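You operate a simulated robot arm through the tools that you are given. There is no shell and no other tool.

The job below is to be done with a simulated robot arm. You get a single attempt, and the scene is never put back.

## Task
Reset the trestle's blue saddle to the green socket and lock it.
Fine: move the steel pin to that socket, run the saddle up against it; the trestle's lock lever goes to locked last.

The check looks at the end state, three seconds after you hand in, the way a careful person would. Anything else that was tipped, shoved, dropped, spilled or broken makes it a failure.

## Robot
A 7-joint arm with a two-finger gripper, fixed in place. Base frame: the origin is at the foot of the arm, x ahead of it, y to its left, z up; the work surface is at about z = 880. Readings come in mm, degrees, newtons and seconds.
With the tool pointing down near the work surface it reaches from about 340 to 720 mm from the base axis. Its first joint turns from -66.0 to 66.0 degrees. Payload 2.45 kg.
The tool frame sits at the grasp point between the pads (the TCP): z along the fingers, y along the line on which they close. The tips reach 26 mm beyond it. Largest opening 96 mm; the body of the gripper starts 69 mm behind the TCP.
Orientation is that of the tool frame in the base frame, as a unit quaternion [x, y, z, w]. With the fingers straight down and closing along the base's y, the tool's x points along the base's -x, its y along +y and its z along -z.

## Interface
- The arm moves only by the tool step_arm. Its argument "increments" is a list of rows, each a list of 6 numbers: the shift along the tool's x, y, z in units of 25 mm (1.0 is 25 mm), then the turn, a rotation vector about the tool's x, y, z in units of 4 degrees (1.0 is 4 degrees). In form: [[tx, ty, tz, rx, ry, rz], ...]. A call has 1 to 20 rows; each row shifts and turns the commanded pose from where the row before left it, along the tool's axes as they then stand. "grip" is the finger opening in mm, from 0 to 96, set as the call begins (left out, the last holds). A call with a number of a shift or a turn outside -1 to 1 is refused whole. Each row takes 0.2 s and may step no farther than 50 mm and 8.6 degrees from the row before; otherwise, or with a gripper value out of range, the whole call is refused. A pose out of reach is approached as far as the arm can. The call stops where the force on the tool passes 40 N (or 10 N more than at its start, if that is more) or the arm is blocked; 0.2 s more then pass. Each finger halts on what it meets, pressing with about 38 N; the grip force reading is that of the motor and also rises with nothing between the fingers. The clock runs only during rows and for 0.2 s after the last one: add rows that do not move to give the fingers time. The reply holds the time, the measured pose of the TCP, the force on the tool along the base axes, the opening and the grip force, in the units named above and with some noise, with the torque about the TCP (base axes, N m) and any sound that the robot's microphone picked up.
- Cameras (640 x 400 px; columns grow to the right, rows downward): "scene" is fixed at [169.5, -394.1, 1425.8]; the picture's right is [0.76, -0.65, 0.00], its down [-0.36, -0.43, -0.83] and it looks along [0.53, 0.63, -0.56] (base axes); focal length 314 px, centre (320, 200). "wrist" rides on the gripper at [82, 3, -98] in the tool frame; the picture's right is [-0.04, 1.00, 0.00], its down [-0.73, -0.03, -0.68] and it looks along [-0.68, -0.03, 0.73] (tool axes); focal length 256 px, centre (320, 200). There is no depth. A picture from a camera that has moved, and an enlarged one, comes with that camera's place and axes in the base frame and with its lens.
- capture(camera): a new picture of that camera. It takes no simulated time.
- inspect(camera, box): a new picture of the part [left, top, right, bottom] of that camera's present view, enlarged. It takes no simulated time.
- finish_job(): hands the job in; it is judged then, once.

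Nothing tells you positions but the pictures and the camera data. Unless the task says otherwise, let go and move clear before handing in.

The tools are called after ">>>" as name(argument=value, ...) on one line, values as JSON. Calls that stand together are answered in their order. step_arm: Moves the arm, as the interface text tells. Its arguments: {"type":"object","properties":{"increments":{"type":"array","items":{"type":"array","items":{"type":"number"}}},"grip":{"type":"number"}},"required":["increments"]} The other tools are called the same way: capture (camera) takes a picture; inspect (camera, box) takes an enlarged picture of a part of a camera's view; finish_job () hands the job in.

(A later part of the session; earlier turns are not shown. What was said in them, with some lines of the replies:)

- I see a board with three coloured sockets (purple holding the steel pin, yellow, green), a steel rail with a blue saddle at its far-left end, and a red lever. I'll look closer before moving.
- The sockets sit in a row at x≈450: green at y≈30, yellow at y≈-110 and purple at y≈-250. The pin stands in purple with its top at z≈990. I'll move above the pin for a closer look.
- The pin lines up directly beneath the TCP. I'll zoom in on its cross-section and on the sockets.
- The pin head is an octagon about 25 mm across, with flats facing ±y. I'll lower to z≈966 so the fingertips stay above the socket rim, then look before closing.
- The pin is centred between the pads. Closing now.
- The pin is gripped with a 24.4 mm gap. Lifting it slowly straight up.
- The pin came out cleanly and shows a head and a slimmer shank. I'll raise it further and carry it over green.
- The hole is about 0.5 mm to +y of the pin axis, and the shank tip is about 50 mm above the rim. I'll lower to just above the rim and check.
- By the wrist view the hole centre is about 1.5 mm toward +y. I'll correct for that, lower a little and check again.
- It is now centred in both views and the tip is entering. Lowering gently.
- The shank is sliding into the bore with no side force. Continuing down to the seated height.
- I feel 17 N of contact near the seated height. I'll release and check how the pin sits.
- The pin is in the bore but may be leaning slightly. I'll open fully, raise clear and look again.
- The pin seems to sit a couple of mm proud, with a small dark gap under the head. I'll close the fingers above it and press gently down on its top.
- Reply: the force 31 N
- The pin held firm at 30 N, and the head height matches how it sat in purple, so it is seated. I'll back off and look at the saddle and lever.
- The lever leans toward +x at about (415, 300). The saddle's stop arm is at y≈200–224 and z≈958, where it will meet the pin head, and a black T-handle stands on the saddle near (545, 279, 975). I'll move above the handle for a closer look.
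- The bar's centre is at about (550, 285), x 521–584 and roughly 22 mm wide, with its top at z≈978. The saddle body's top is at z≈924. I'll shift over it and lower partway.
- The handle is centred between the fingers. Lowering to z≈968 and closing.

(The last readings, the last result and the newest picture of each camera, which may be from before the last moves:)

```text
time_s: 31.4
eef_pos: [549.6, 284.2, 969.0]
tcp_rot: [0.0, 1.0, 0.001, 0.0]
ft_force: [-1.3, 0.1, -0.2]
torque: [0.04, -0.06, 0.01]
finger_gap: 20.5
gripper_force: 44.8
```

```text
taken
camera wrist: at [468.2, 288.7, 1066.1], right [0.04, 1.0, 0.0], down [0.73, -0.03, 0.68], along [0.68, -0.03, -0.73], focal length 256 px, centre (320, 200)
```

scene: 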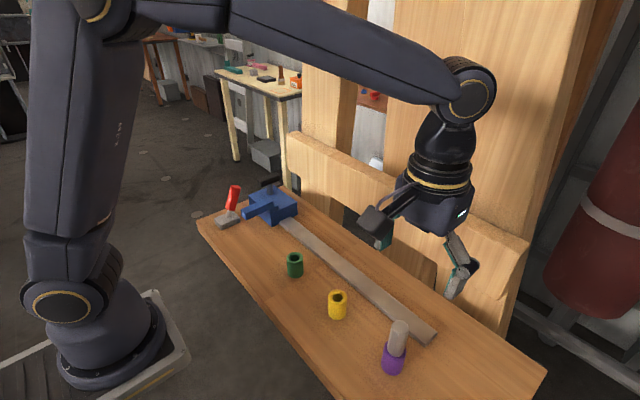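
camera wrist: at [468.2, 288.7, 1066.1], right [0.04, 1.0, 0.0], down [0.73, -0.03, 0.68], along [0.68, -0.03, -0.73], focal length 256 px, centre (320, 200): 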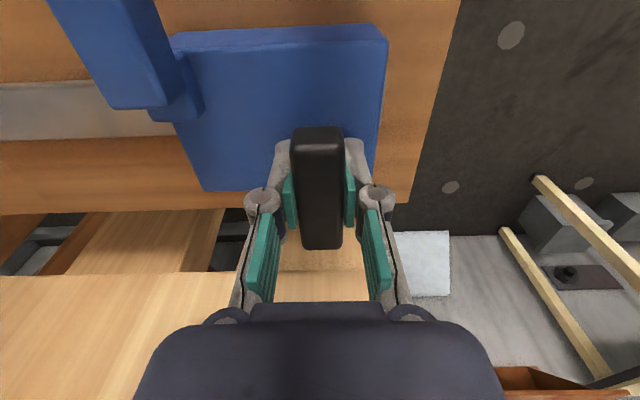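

The handle is gripped with a 20.5 mm gap. I'll slide a small test distance along −y.

>>> step_arm(increments=[[0, -0.2, 0, 0, 0, 0], [0, -0.2, 0, 0, 0, 0], [0, -0.2, 0, 0, 0, 0], [0, -0.2, 0, 0, 0, 0]])

>>> capture(camera="wrist")

>>> inspect(camera="scene", box=[200, 150, 340, 270])

```text
time_s: 32.4
eef_pos: [550.4, 265.2, 968.4]
tcp_rot: [0.0, 1.0, -0.001, -0.001]
ft_force: [-5.8, 2.4, 0.1]
torque: [0.02, -0.16, 0.08]
finger_gap: 20.6
gripper_force: 45.2
```

```text
taken
camera wrist: at [468.3, 268.0, 1066.1], right [0.04, 1.0, 0.0], down [0.73, -0.03, 0.68], along [0.68, -0.03, -0.73], focal length 256 px, centre (320, 200)
```

wrist: 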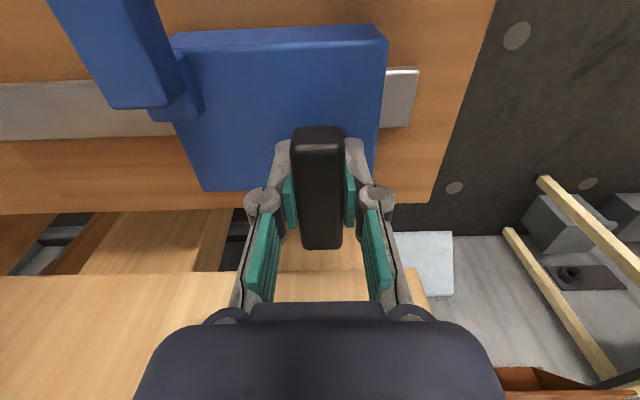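

```text
3.33 times, centred on (270, 210) of scene
camera zoom: at [169.3, -394.0, 1425.8], right [0.76, -0.65, 0.0], down [-0.36, -0.43, -0.83], along [0.53, 0.63, -0.56], focal length 1047 px, centre (487, 167)
```

zoom: 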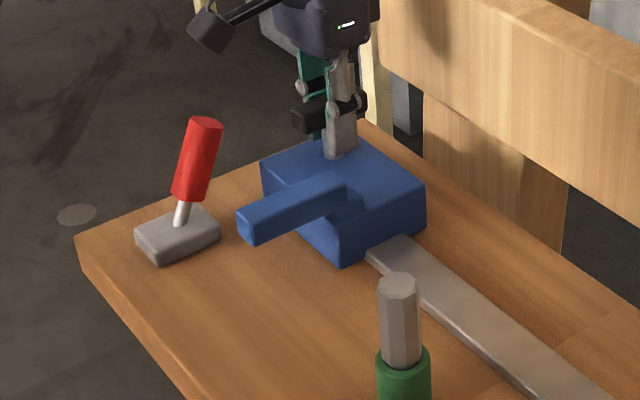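

The saddle slides freely at a few newtons. Continuing toward the pin and stopping short of it.

>>> step_arm(increments=[[0.03, -0.4, 0, 0, 0, 0], [0.02, -0.4, 0, 0, 0, 0], [0.01, -0.4, 0, 0, 0, 0], [0.01, -0.4, 0, 0, 0, 0], [0, -0.4, 0, 0, 0, 0], [0, -0.4, 0, 0, 0, 0], [0, -0.4, 0, 0, 0, 0], [0, -0.4, 0, 0, 0, 0]])

>>> capture(camera="wrist")

>>> inspect(camera="scene", box=[200, 150, 360, 290])

```text
time_s: 34.2
eef_pos: [549.8, 184.0, 967.5]
tcp_rot: [0.001, 1.0, 0.0, 0.002]
ft_force: [11.9, 2.3, -4.5]
torque: [-0.03, 0.11, 0.03]
finger_gap: 20.5
gripper_force: 44.8
```

```text
taken
camera wrist: at [467.9, 187.3, 1065.8], right [0.04, 1.0, 0.0], down [0.73, -0.03, 0.68], along [0.68, -0.03, -0.73], focal length 256 px, centre (320, 200)
```

wrist: 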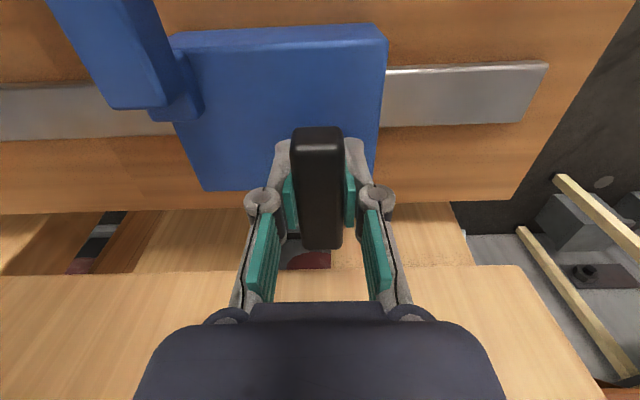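

```text
2.86 times, centred on (280, 220) of scene
camera zoom: at [169.9, -394.0, 1425.8], right [0.76, -0.65, 0.0], down [-0.36, -0.43, -0.83], along [0.53, 0.63, -0.56], focal length 897 px, centre (434, 143)
```

zoom: 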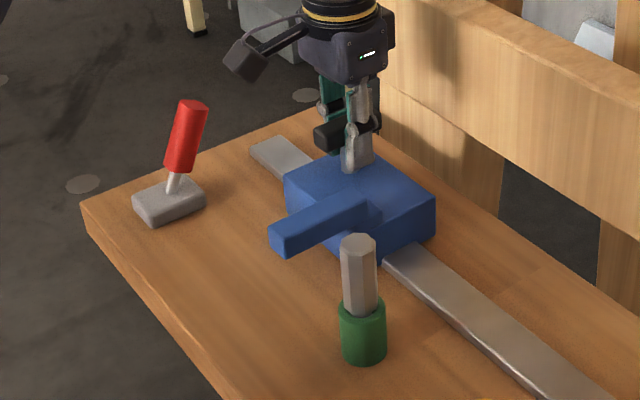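

>>> step_arm(increments=[[-0.045, -0.2, 0, 0, 0, 0], [0, -0.4, 0, 0, 0, 0], [0, -0.4, 0, 0, 0, 0], [0, -0.4, 0, 0, 0, 0], [0, -0.2, 0, 0, 0, 0]])

>>> capture(camera="wrist")

>>> inspect(camera="scene", box=[250, 190, 350, 280])

```text
time_s: 35.4
eef_pos: [550.1, 144.4, 968.0]
tcp_rot: [0.001, 1.0, 0.001, 0.001]
ft_force: [8.8, 2.8, -7.6]
torque: [-0.01, -1.03, 0.04]
finger_gap: 20.4
gripper_force: 45.2
```

```text
taken
camera wrist: at [468.1, 147.8, 1066.0], right [0.04, 1.0, 0.0], down [0.73, -0.03, 0.68], along [0.68, -0.03, -0.73], focal length 256 px, centre (320, 200)
```

wrist: 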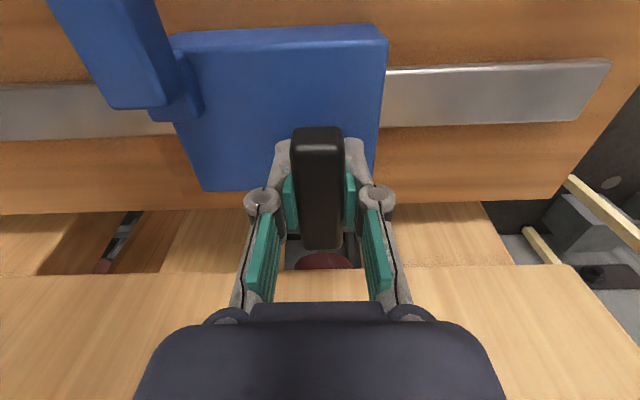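

```text
4.44 times, centred on (300, 235) of scene
camera zoom: at [169.8, -394.0, 1425.8], right [0.76, -0.65, 0.0], down [-0.36, -0.43, -0.83], along [0.53, 0.63, -0.56], focal length 1396 px, centre (409, 44)
```

zoom: 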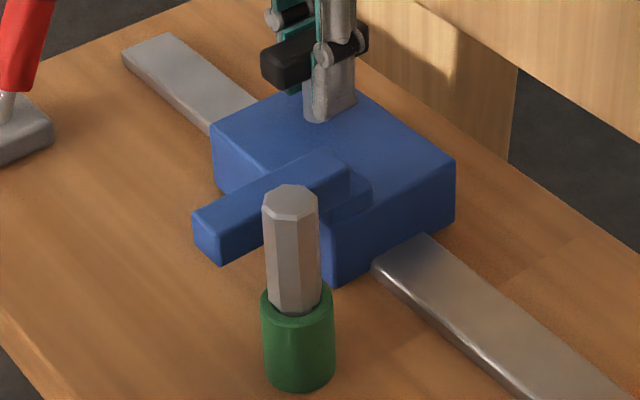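

About 15–18 mm remain. Small steps from here, watching for a rise in the y force.

>>> step_arm(increments=[[-0.02, -0.12, 0, 0, 0, 0], [0, -0.12, 0, 0, 0, 0], [0, -0.12, 0, 0, 0, 0], [0, 0, 0, 0, 0, 0]])

>>> inspect(camera="scene", box=[250, 190, 350, 280])

```text
time_s: 36.4
eef_pos: [549.8, 135.9, 968.6]
tcp_rot: [0.0, 1.0, -0.001, -0.001]
ft_force: [-3.5, 1.7, 0.3]
torque: [0.03, -0.17, 0.06]
finger_gap: 20.5
gripper_force: 45.0
```

```text
4.44 times, centred on (300, 235) of scene
camera zoom: at [169.4, -394.0, 1425.8], right [0.76, -0.65, 0.0], down [-0.36, -0.43, -0.83], along [0.53, 0.63, -0.56], focal length 1396 px, centre (409, 44)
```

zoom: 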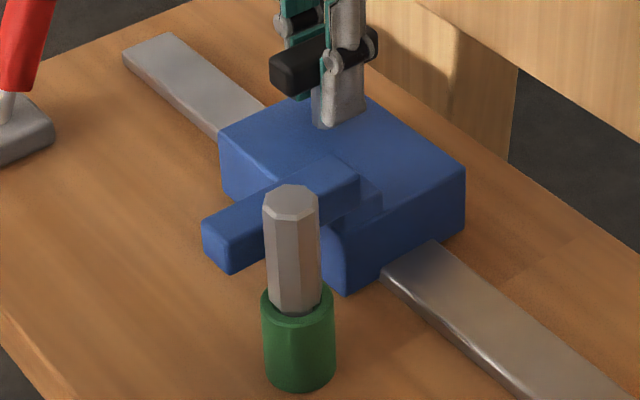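

>>> step_arm(increments=[[0, -0.08, 0, 0, 0, 0], [0, -0.08, 0, 0, 0, 0], [0, 0, 0, 0, 0, 0]])

>>> step_arm(increments=[[0, -0.06, 0, 0, 0, 0], [0, 0, 0, 0, 0, 0]])

>>> inspect(camera="scene", box=[250, 190, 350, 280])

```text
time_s: 37.2
eef_pos: [551.0, 130.8, 967.4]
tcp_rot: [0.0, 1.0, 0.0, -0.001]
ft_force: [-7.7, 2.2, 1.6]
torque: [0.05, 0.61, 0.03]
finger_gap: 20.6
gripper_force: 45.3
```

```text
time_s: 37.8
eef_pos: [549.8, 129.1, 968.8]
tcp_rot: [0.0, 1.0, 0.0, -0.001]
ft_force: [-9.2, 1.3, 0.5]
torque: [0.04, 0.71, 0.0]
finger_gap: 20.3
gripper_force: 44.5
```

```text
4.44 times, centred on (300, 235) of scene
camera zoom: at [169.2, -394.0, 1425.8], right [0.76, -0.65, 0.0], down [-0.36, -0.43, -0.83], along [0.53, 0.63, -0.56], focal length 1396 px, centre (409, 44)
```

zoom: 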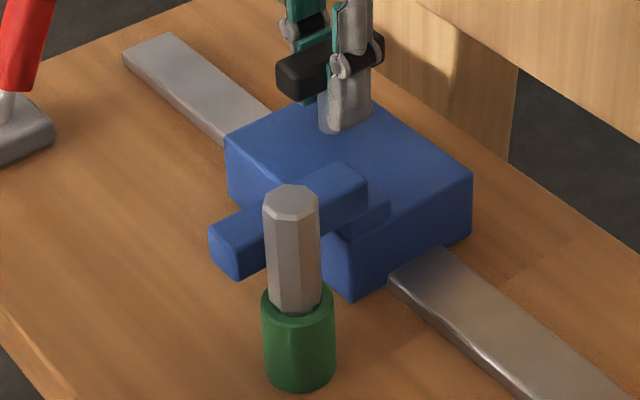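

>>> step_arm(increments=[[0.02, -0.06, 0, 0, 0, 0], [0, -0.06, 0, 0, 0, 0], [0, 0, 0, 0, 0, 0]])

>>> inspect(camera="scene", box=[270, 200, 330, 260])

>>> capture(camera="wrist")

```text
time_s: 38.6
eef_pos: [550.8, 128.8, 969.5]
tcp_rot: [0.0, 1.0, 0.002, 0.002]
ft_force: [-7.1, 14.5, -2.2]
torque: [0.1, -0.12, -0.42]
finger_gap: 20.3
gripper_force: 44.8
```

```text
6.67 times, centred on (300, 230) of scene
camera zoom: at [169.4, -393.6, 1425.9], right [0.76, -0.65, 0.0], down [-0.36, -0.43, -0.83], along [0.53, 0.63, -0.56], focal length 2094 px, centre (453, 0)
```

zoom: 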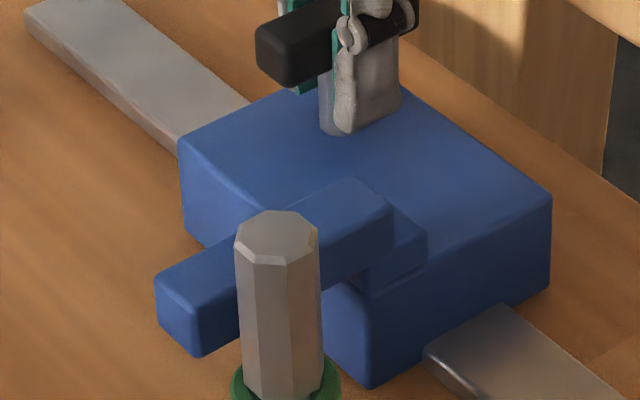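

```text
taken
camera wrist: at [468.0, 132.3, 1065.9], right [0.04, 1.0, 0.0], down [0.73, -0.03, 0.68], along [0.68, -0.02, -0.73], focal length 256 px, centre (320, 200)
```

wrist: 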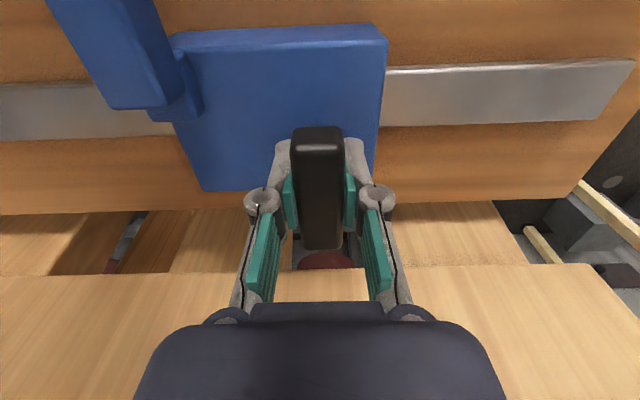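

Contact is clear: y force rose to 14.5 N and motion stopped. I'll release, rise clear and check the contact.

>>> step_arm(increments=[[0, 0, 0, 0, 0, 0], [0, 0, 0, 0, 0, 0], [0, 0, 0, 0, 0, 0], [0, 0, -0.5, 0, 0, 0], [0, 0, -1, 0, 0, 0], [0, 0, -1, 0, 0, 0], [0, 0, -1, 0, 0, 0], [0, 0, -1, 0, 0, 0], [0.6, -0.4, -1, 0, 0, 0], [0.8, -0.5, -1, 0, 0, 0], [0.8, -0.5, 0, 0, 0, 0], [0.8, -0.5, 0, 0, 0, 0], [0.8, -0.5, 0, 0, 0, 0], [0, 0, 0, 0, 0, 0]], grip=50)

>>> capture(camera="wrist")

>>> inspect(camera="scene", box=[260, 190, 350, 280])

```text
time_s: 41.6
eef_pos: [454.0, 67.5, 1130.5]
tcp_rot: [0.0, 1.0, -0.001, 0.0]
ft_force: [-0.5, -0.2, 0.0]
torque: [0.01, 0.01, -0.01]
finger_gap: 49.8
gripper_force: 0.0
```

```text
taken
camera wrist: at [372.9, 71.3, 1227.7], right [0.04, 1.0, 0.0], down [0.73, -0.03, 0.68], along [0.68, -0.03, -0.73], focal length 256 px, centre (320, 200)
```

wrist: 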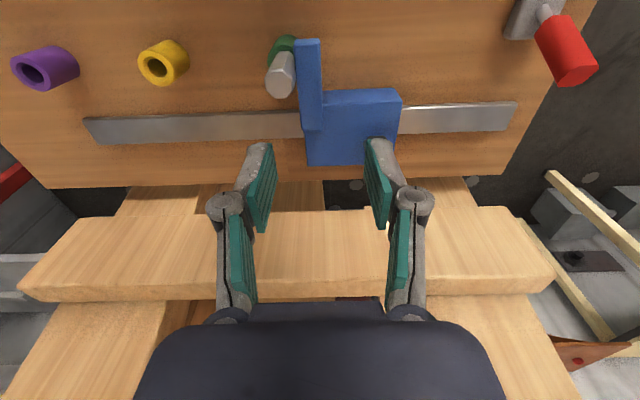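

```text
4.44 times, centred on (305, 235) of scene
camera zoom: at [169.5, -394.1, 1425.8], right [0.76, -0.65, 0.0], down [-0.36, -0.43, -0.83], along [0.53, 0.63, -0.56], focal length 1396 px, centre (387, 44)
```

zoom: 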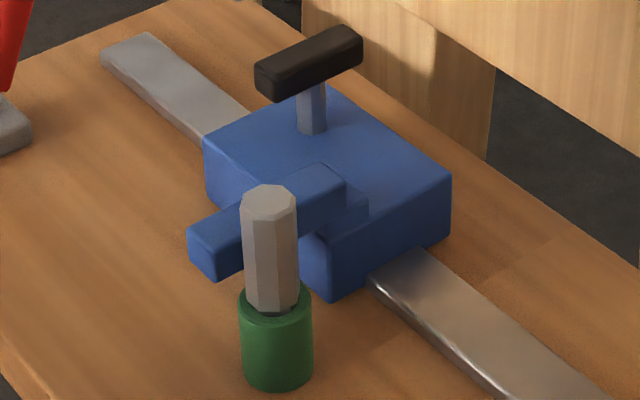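

>>> inspect(camera="wrist", box=[250, 25, 350, 125])

>>> inspect(camera="scene", box=[270, 215, 325, 270])

```text
4.00 times, centred on (300, 75) of wrist
camera zoom: at [372.9, 71.3, 1227.7], right [0.04, 1.0, 0.0], down [0.73, -0.03, 0.68], along [0.68, -0.03, -0.73], focal length 1024 px, centre (400, 700)
```

zoom: 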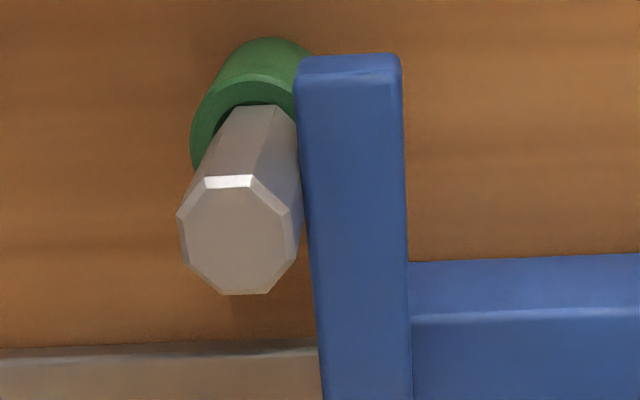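

```text
7.27 times, centred on (298, 242) of scene
camera zoom: at [169.5, -394.1, 1425.8], right [0.76, -0.65, 0.0], down [-0.36, -0.43, -0.83], along [0.53, 0.63, -0.56], focal length 2284 px, centre (484, -109)
```

zoom: 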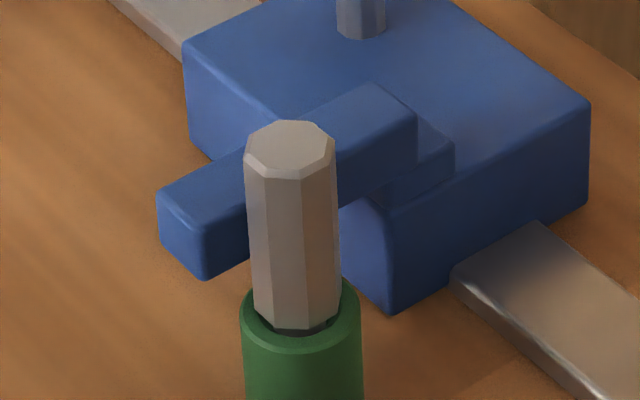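

The stop arm is against the pin head, and the pin stays seated. Now the lever: it leans +x and the saddle slid freely, so this side is unlocked. I'll move to its +x side with the fingers closed.

>>> step_arm(increments=[[-0.18, 0.93, 0, 0, 0, 0], [-0.18, 0.93, 0, 0, 0, 0], [-0.18, 0.93, 0, 0, 0, 0], [-0.18, 0.93, 0, 0, 0, 0], [-0.18, 0.93, 0, 0, 0, 0], [-0.18, 0.93, 0, 0, 0, 0], [-0.18, 0.93, 0, 0, 0, 0], [-0.18, 0.93, 0, 0, 0, 0], [-0.18, 0.93, 0, 0, 0, 0], [-0.18, 0.93, 0, 0, 0, 0], [0, 0, 0, 0, 0, 0], [0, 0, 0, 0, 0, 0]], grip=0)

>>> capture(camera="wrist")

>>> inspect(camera="scene", box=[190, 130, 320, 250])

```text
time_s: 44.2
eef_pos: [499.3, 299.0, 1131.3]
tcp_rot: [0.0, 1.0, 0.0, 0.0]
ft_force: [0.6, 0.9, -0.8]
torque: [-0.04, -0.01, 0.03]
finger_gap: 0.0
gripper_force: 28.4
```

```text
taken
camera wrist: at [417.2, 302.9, 1228.4], right [0.04, 1.0, 0.0], down [0.73, -0.03, 0.68], along [0.68, -0.03, -0.73], focal length 256 px, centre (320, 200)
```

wrist: 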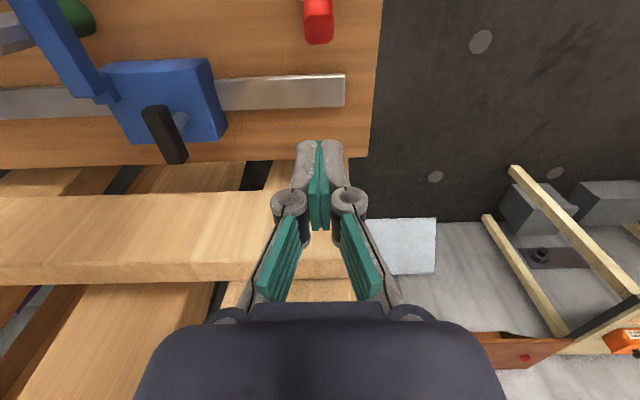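

```text
3.33 times, centred on (255, 190) of scene
camera zoom: at [169.5, -394.1, 1425.8], right [0.76, -0.65, 0.0], down [-0.36, -0.43, -0.83], along [0.53, 0.63, -0.56], focal length 1047 px, centre (537, 233)
```

zoom: 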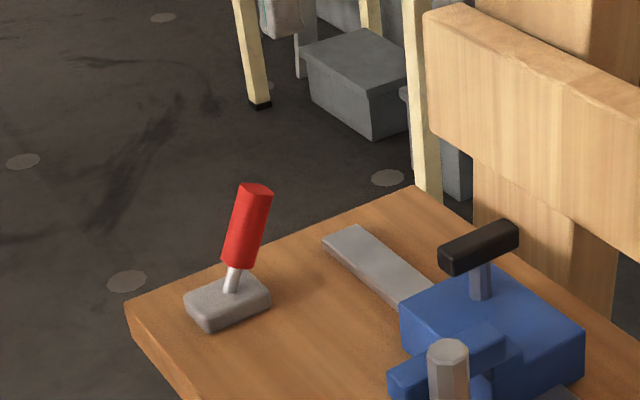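

The lever grip is in line with the TCP in y, with its top at x≈459 and z≈984. I'll lower the closed fingertips to z≈962 on its +x side.

>>> step_arm(increments=[[-0.25, 0, 0.9, 0, 0, 0], [0, 0, 0.95, 0, 0, 0], [0, 0, 0.95, 0, 0, 0], [0, 0, 0.95, 0, 0, 0], [0, 0, 0.95, 0, 0, 0], [0, 0, 0.95, 0, 0, 0], [0, 0, 0, 0, 0, 0], [0, 0, 0, 0, 0, 0]])

>>> capture(camera="wrist")

>>> inspect(camera="scene", box=[190, 130, 320, 250])

```text
time_s: 46.0
eef_pos: [506.9, 297.8, 990.4]
tcp_rot: [0.0, 1.0, 0.0, 0.0]
ft_force: [-0.1, 0.7, -0.2]
torque: [-0.01, -0.03, -0.03]
finger_gap: 0.0
gripper_force: 28.6
```

```text
taken
camera wrist: at [424.4, 302.0, 1088.4], right [0.04, 1.0, 0.0], down [0.73, -0.03, 0.68], along [0.68, -0.03, -0.73], focal length 256 px, centre (320, 200)
```

wrist: 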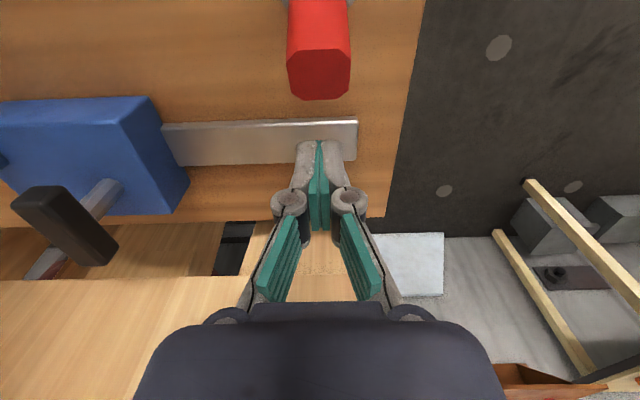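

```text
3.33 times, centred on (255, 190) of scene
camera zoom: at [169.5, -394.1, 1425.8], right [0.76, -0.65, 0.0], down [-0.36, -0.43, -0.83], along [0.53, 0.63, -0.56], focal length 1047 px, centre (537, 233)
```

zoom: 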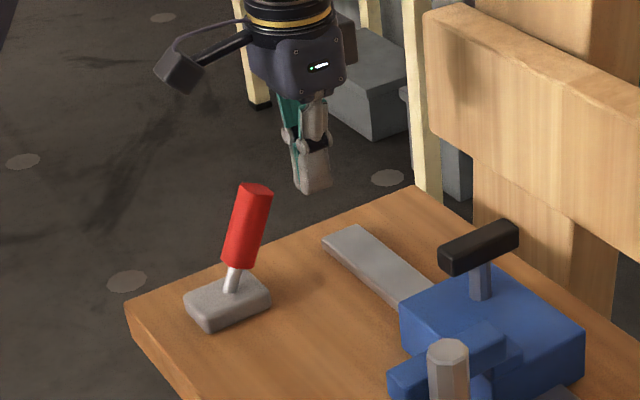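

Lowering a touch more and pushing slowly toward −x.

>>> step_arm(increments=[[0, 0, 0.36, 0, 0, 0], [0.3, 0, 0, 0, 0, 0], [0.3, 0, 0, 0, 0, 0], [0.2, 0, 0, 0, 0, 0], [0.2, 0, 0, 0, 0, 0], [0.2, 0, 0, 0, 0, 0], [0.2, 0, 0, 0, 0, 0]])

>>> inspect(camera="scene", box=[190, 130, 320, 250])

>>> capture(camera="wrist")

```text
time_s: 47.6
eef_pos: [471.6, 298.2, 980.4]
tcp_rot: [0.0, 1.0, 0.0, 0.001]
ft_force: [0.8, 0.7, 0.3]
torque: [0.02, -0.02, -0.04]
finger_gap: 0.3
gripper_force: 28.5
```

```text
3.33 times, centred on (255, 190) of scene
camera zoom: at [169.5, -394.1, 1425.8], right [0.76, -0.65, 0.0], down [-0.36, -0.43, -0.83], along [0.53, 0.63, -0.56], focal length 1047 px, centre (537, 233)
```

zoom: 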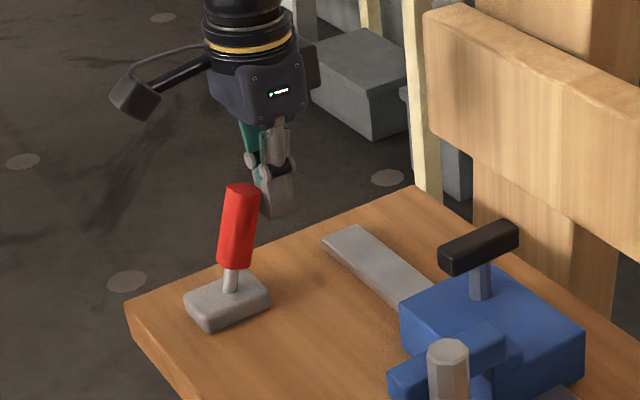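

```text
taken
camera wrist: at [389.4, 302.2, 1078.1], right [0.04, 1.0, 0.0], down [0.73, -0.03, 0.68], along [0.68, -0.03, -0.73], focal length 256 px, centre (320, 200)
```

wrist: 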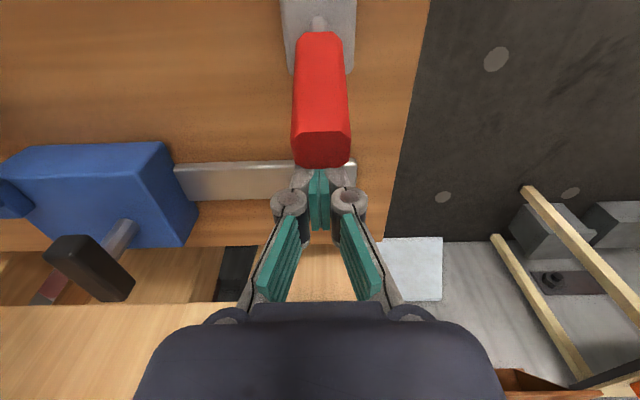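

The lever is turning with almost no resistance. I'll keep pushing toward −x.

>>> step_arm(increments=[[0.3, 0, 0, 0, 0, 0], [0.3, 0, 0, 0, 0, 0], [0.3, 0, 0, 0, 0, 0], [0.3, 0, 0, 0, 0, 0], [0, 0, 0, 0, 0, 0]])

>>> inspect(camera="scene", box=[190, 130, 320, 250])

>>> capture(camera="wrist")

```text
time_s: 48.8
eef_pos: [440.2, 298.8, 979.9]
tcp_rot: [0.0, 1.0, 0.0, 0.0]
ft_force: [0.0, -0.2, -0.4]
torque: [0.01, 0.04, 0.03]
finger_gap: 0.1
gripper_force: 28.7
```

```text
3.33 times, centred on (255, 190) of scene
camera zoom: at [169.5, -394.1, 1425.8], right [0.76, -0.65, 0.0], down [-0.36, -0.43, -0.83], along [0.53, 0.63, -0.56], focal length 1047 px, centre (537, 233)
```

zoom: 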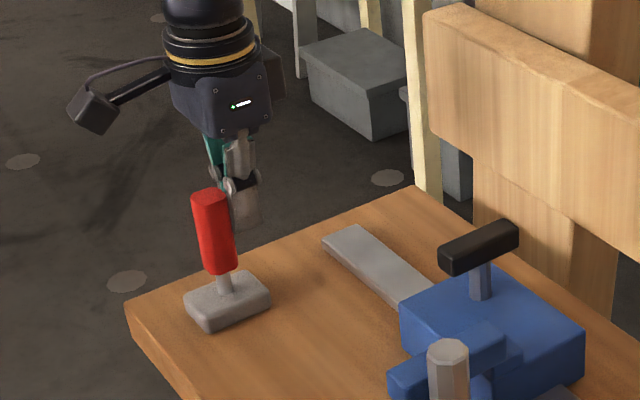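

```text
taken
camera wrist: at [359.3, 302.6, 1077.9], right [0.04, 1.0, 0.0], down [0.73, -0.03, 0.68], along [0.68, -0.03, -0.73], focal length 256 px, centre (320, 200)
```

wrist: 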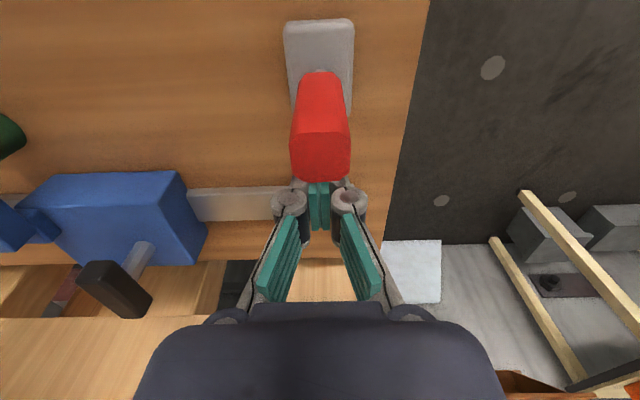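

>>> step_arm(increments=[[0.2, 0, 0, 0, 0, 0], [0.2, 0, 0, 0, 0, 0], [0.2, 0, 0, 0, 0, 0], [0.2, 0, 0, 0, 0, 0], [0, 0, 0, 0, 0, 0]])

>>> inspect(camera="scene", box=[190, 130, 320, 250])

>>> capture(camera="wrist")

```text
time_s: 50.0
eef_pos: [421.4, 299.1, 979.4]
tcp_rot: [0.0, 1.0, 0.001, 0.0]
ft_force: [-0.1, -0.3, -0.2]
torque: [0.0, -0.03, -0.01]
finger_gap: 0.0
gripper_force: 28.4
```

```text
3.33 times, centred on (255, 190) of scene
camera zoom: at [169.5, -394.1, 1425.8], right [0.76, -0.65, 0.0], down [-0.36, -0.43, -0.83], along [0.53, 0.63, -0.56], focal length 1047 px, centre (537, 233)
```

zoom: 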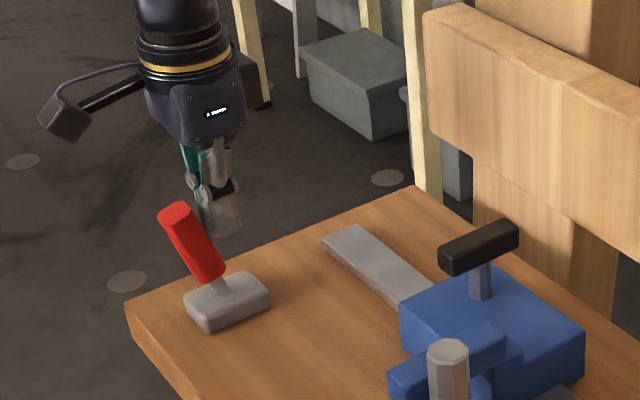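

```text
taken
camera wrist: at [340.0, 302.9, 1078.1], right [0.04, 1.0, 0.0], down [0.73, -0.03, 0.68], along [0.68, -0.03, -0.73], focal length 256 px, centre (320, 200)
```

wrist: 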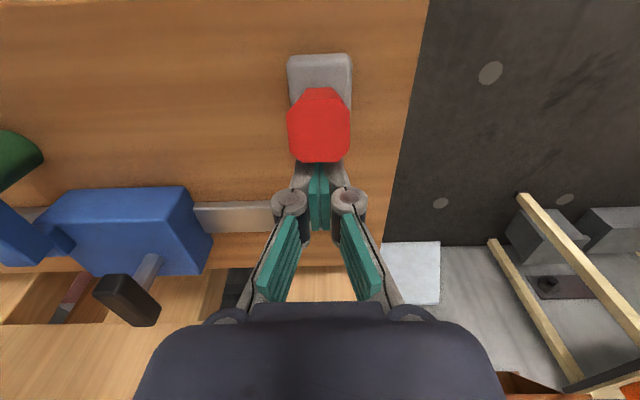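

The lever has snapped over to the −x side, ahead of the fingers. I'll push gently on to confirm it is at its stop.

>>> step_arm(increments=[[0.16, 0, 0, 0, 0, 0], [0.12, 0, 0, 0, 0, 0], [0.12, 0, 0, 0, 0, 0], [0, 0, 0, 0, 0, 0]])

>>> inspect(camera="scene", box=[190, 130, 320, 250])

```text
time_s: 51.0
eef_pos: [412.0, 297.8, 980.3]
tcp_rot: [0.0, 1.0, 0.001, 0.0]
ft_force: [0.1, 0.3, 0.1]
torque: [-0.04, 0.03, 0.01]
finger_gap: 0.0
gripper_force: 28.6
```

```text
3.33 times, centred on (255, 190) of scene
camera zoom: at [169.5, -394.1, 1425.8], right [0.76, -0.65, 0.0], down [-0.36, -0.43, -0.83], along [0.53, 0.63, -0.56], focal length 1047 px, centre (537, 233)
```

zoom: 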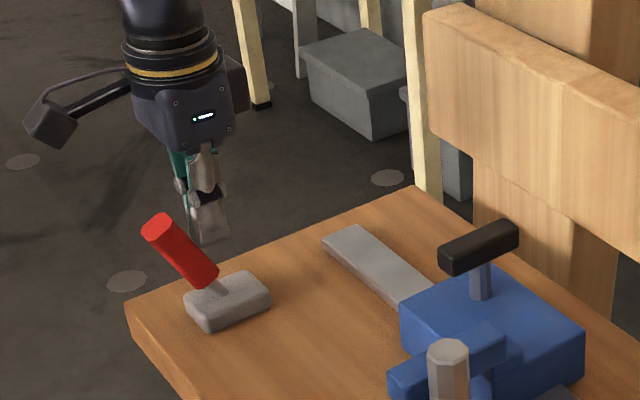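

It still turns freely with the push. Continuing until the stop.

>>> step_arm(increments=[[0.16, 0, 0, 0, 0, 0], [0.16, 0, 0, 0, 0, 0], [0.16, 0, 0, 0, 0, 0], [0, 0, 0, 0, 0, 0]])

>>> inspect(camera="scene", box=[190, 130, 320, 250])

>>> capture(camera="wrist")

```text
time_s: 51.8
eef_pos: [408.4, 298.1, 981.9]
tcp_rot: [0.004, 1.0, 0.003, 0.01]
ft_force: [4.5, -1.1, 2.3]
torque: [0.0, -0.1, 0.02]
finger_gap: 0.1
gripper_force: 28.7
stopped in row 3: the force on the tool passed its limit at 44 N (the readings are from after the stop); the commanded pose is now the measured one
```

```text
3.33 times, centred on (255, 190) of scene
camera zoom: at [169.6, -394.1, 1425.7], right [0.76, -0.65, 0.0], down [-0.36, -0.43, -0.83], along [0.53, 0.63, -0.56], focal length 1047 px, centre (537, 233)
```

zoom: 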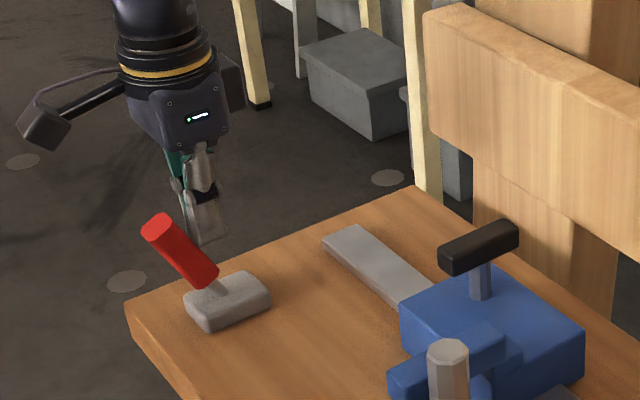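

```text
taken
camera wrist: at [325.5, 301.5, 1078.6], right [0.05, 1.0, 0.01], down [0.72, -0.04, 0.69], along [0.69, -0.03, -0.72], focal length 256 px, centre (320, 200)
```

wrist: 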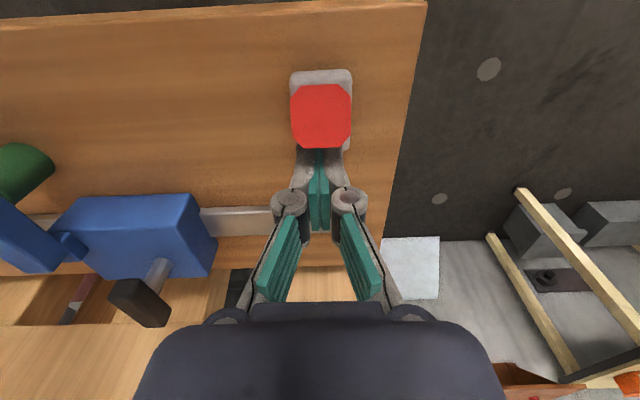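

The lever reached its hard stop on the −x side. I'll back off, rise clear and inspect the whole result.

>>> step_arm(increments=[[-0.4, 0, 0, 0, 0, 0], [-0.5, 0, 0, 0, 0, 0], [-0.3, 0, -0.5, 0, 0, 0], [0, 0, -1, 0, 0, 0], [0, 0, -1, 0, 0, 0], [0, 0, -1, 0, 0, 0], [0, 0, -1, 0, 0, 0], [0, 0, -1, 0, 0, 0], [0, 0, -1, 0, 0, 0], [0, 0, -1, 0, 0, 0], [0.3, -0.8, 0, 0, 0, 0], [0.3, -0.8, 0, 0, 0, 0], [0.3, -0.8, 0, 0, 0, 0], [0.3, -0.8, 0, 0, 0, 0], [0.3, -0.8, 0, 0, 0, 0], [0.3, -0.8, 0, 0, 0, 0], [0, 0, 0, 0, 0, 0]])

>>> capture(camera="wrist")

>>> capture(camera="scene")

>>> inspect(camera="scene", box=[190, 160, 350, 290])

```text
time_s: 55.4
eef_pos: [387.9, 177.4, 1168.4]
tcp_rot: [0.004, 1.0, 0.004, 0.009]
ft_force: [-0.1, 0.4, 0.4]
torque: [0.01, -0.01, 0.03]
finger_gap: 0.0
gripper_force: 29.0
```

```text
taken
camera wrist: at [305.6, 180.5, 1265.4], right [0.05, 1.0, 0.01], down [0.72, -0.04, 0.69], along [0.69, -0.03, -0.72], focal length 256 px, centre (320, 200)
```

wrist: 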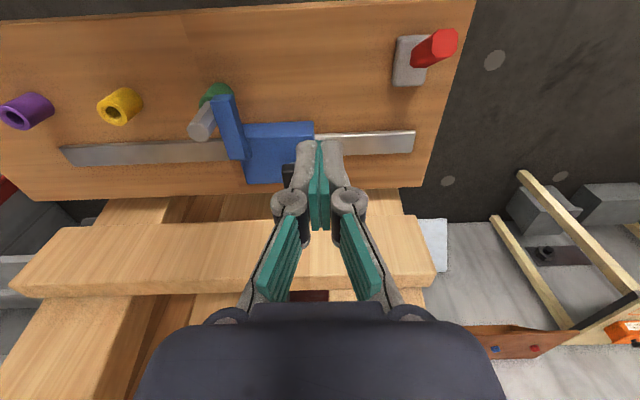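

```text
taken
```

scene: 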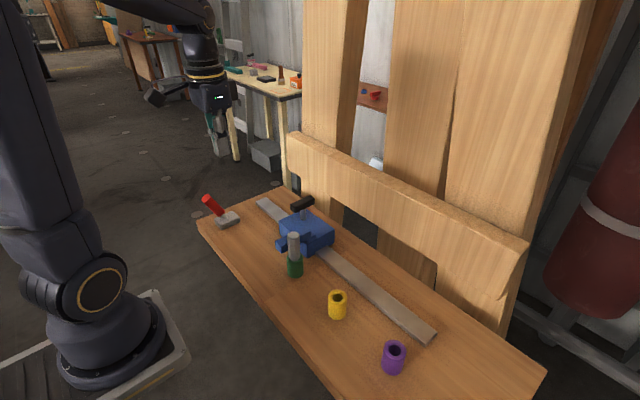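

```text
3.08 times, centred on (270, 225) of scene
camera zoom: at [169.5, -394.1, 1425.8], right [0.76, -0.65, 0.0], down [-0.36, -0.43, -0.83], along [0.53, 0.63, -0.56], focal length 966 px, centre (474, 123)
```

zoom: 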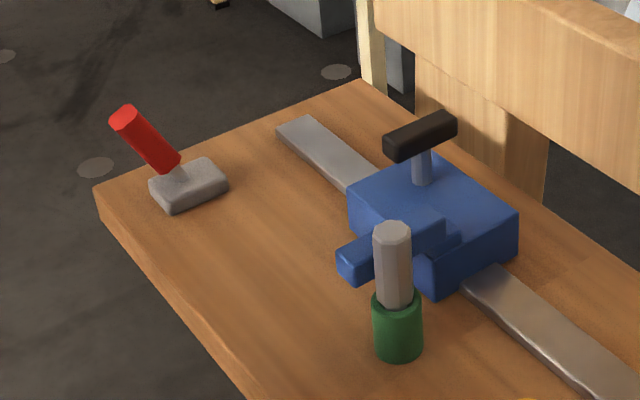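

The lever is at its −x stop and nothing else has moved. One last check: I'll put the wrist camera in line with the pin/stop contact plane to look for any gap.

>>> step_arm(increments=[[-0.3, -0.93, 0, 0, 0, 0], [-0.3, -0.93, 0, 0, 0, 0], [-0.3, -0.93, 0, 0, 0, 0], [-0.3, -0.93, 0, 0, 0, 0], [-0.3, -0.93, 0, 0, 0, 0], [-0.3, -0.93, 0, 0, 0, 0], [0, 0, 0, 0, 0, 0], [0, 0, 0, 0, 0, 0]])

>>> inspect(camera="wrist", box=[280, 30, 380, 130])

>>> capture(camera="wrist")

```text
time_s: 57.2
eef_pos: [434.9, 36.8, 1169.2]
tcp_rot: [0.003, 1.0, 0.003, 0.008]
ft_force: [0.1, 0.0, 0.3]
torque: [-0.02, -0.03, -0.02]
finger_gap: 0.1
gripper_force: 28.8
```

```text
4.00 times, centred on (330, 80) of wrist
camera zoom: at [351.0, 41.2, 1265.6], right [0.05, 1.0, 0.01], down [0.72, -0.04, 0.69], along [0.69, -0.03, -0.72], focal length 1024 px, centre (280, 680)
```

zoom: 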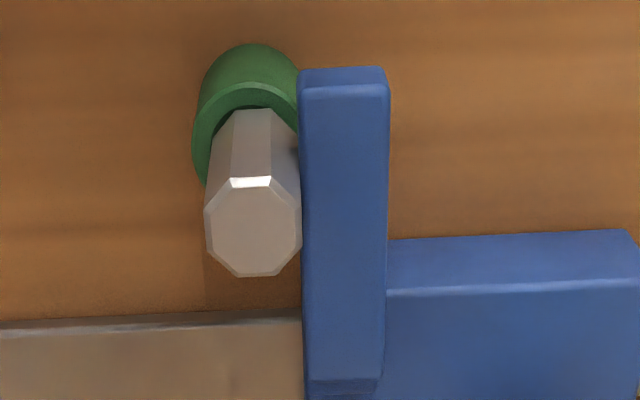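

```text
taken
camera wrist: at [351.0, 41.2, 1265.6], right [0.05, 1.0, 0.01], down [0.72, -0.04, 0.69], along [0.69, -0.03, -0.72], focal length 256 px, centre (320, 200)
```

wrist: 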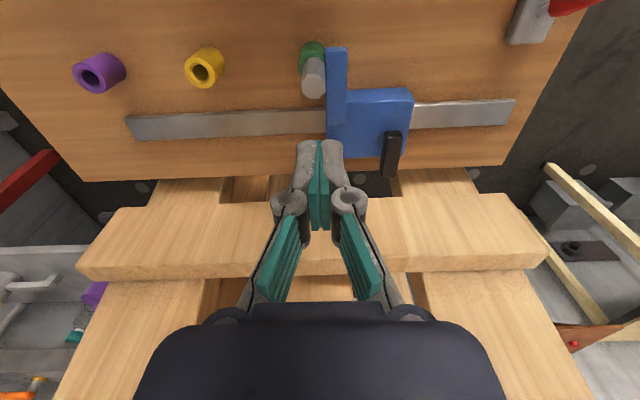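

The stop arm lies flush against the pin head with no visible gap. The pin is seated in green, the lever is over at its stop, and the arm is clear, so I'm handing in.

>>> finish_job()

```text
The job is handed in.
```

The steel pin is now in the green socket, the blue saddle is up against it, and the lock lever is thrown over. I've handed the job in.

- **Pin:** I moved it from the purple socket to the green one. It held firm at about 30 N of downward push, and its head stands at about the same height as it did in purple. It sits about 1–2 mm off-centre in the bore, within the clearance.
- **Saddle:** I slid it along the rail by its black handle until the stop arm met the pin. The side force rose to about 14 N there, and the last close-up showed no gap.
- **Lever:** I pushed it last, from leaning away from the robot over to its hard stop on the robot's side. I took that side as locked because the saddle slid freely with the lever in its original position. I saw no marking for locked, and I didn't test the saddle after throwing the lever.

In the final pictures nothing else looks moved or knocked over. The arm finished raised and clear of everything.
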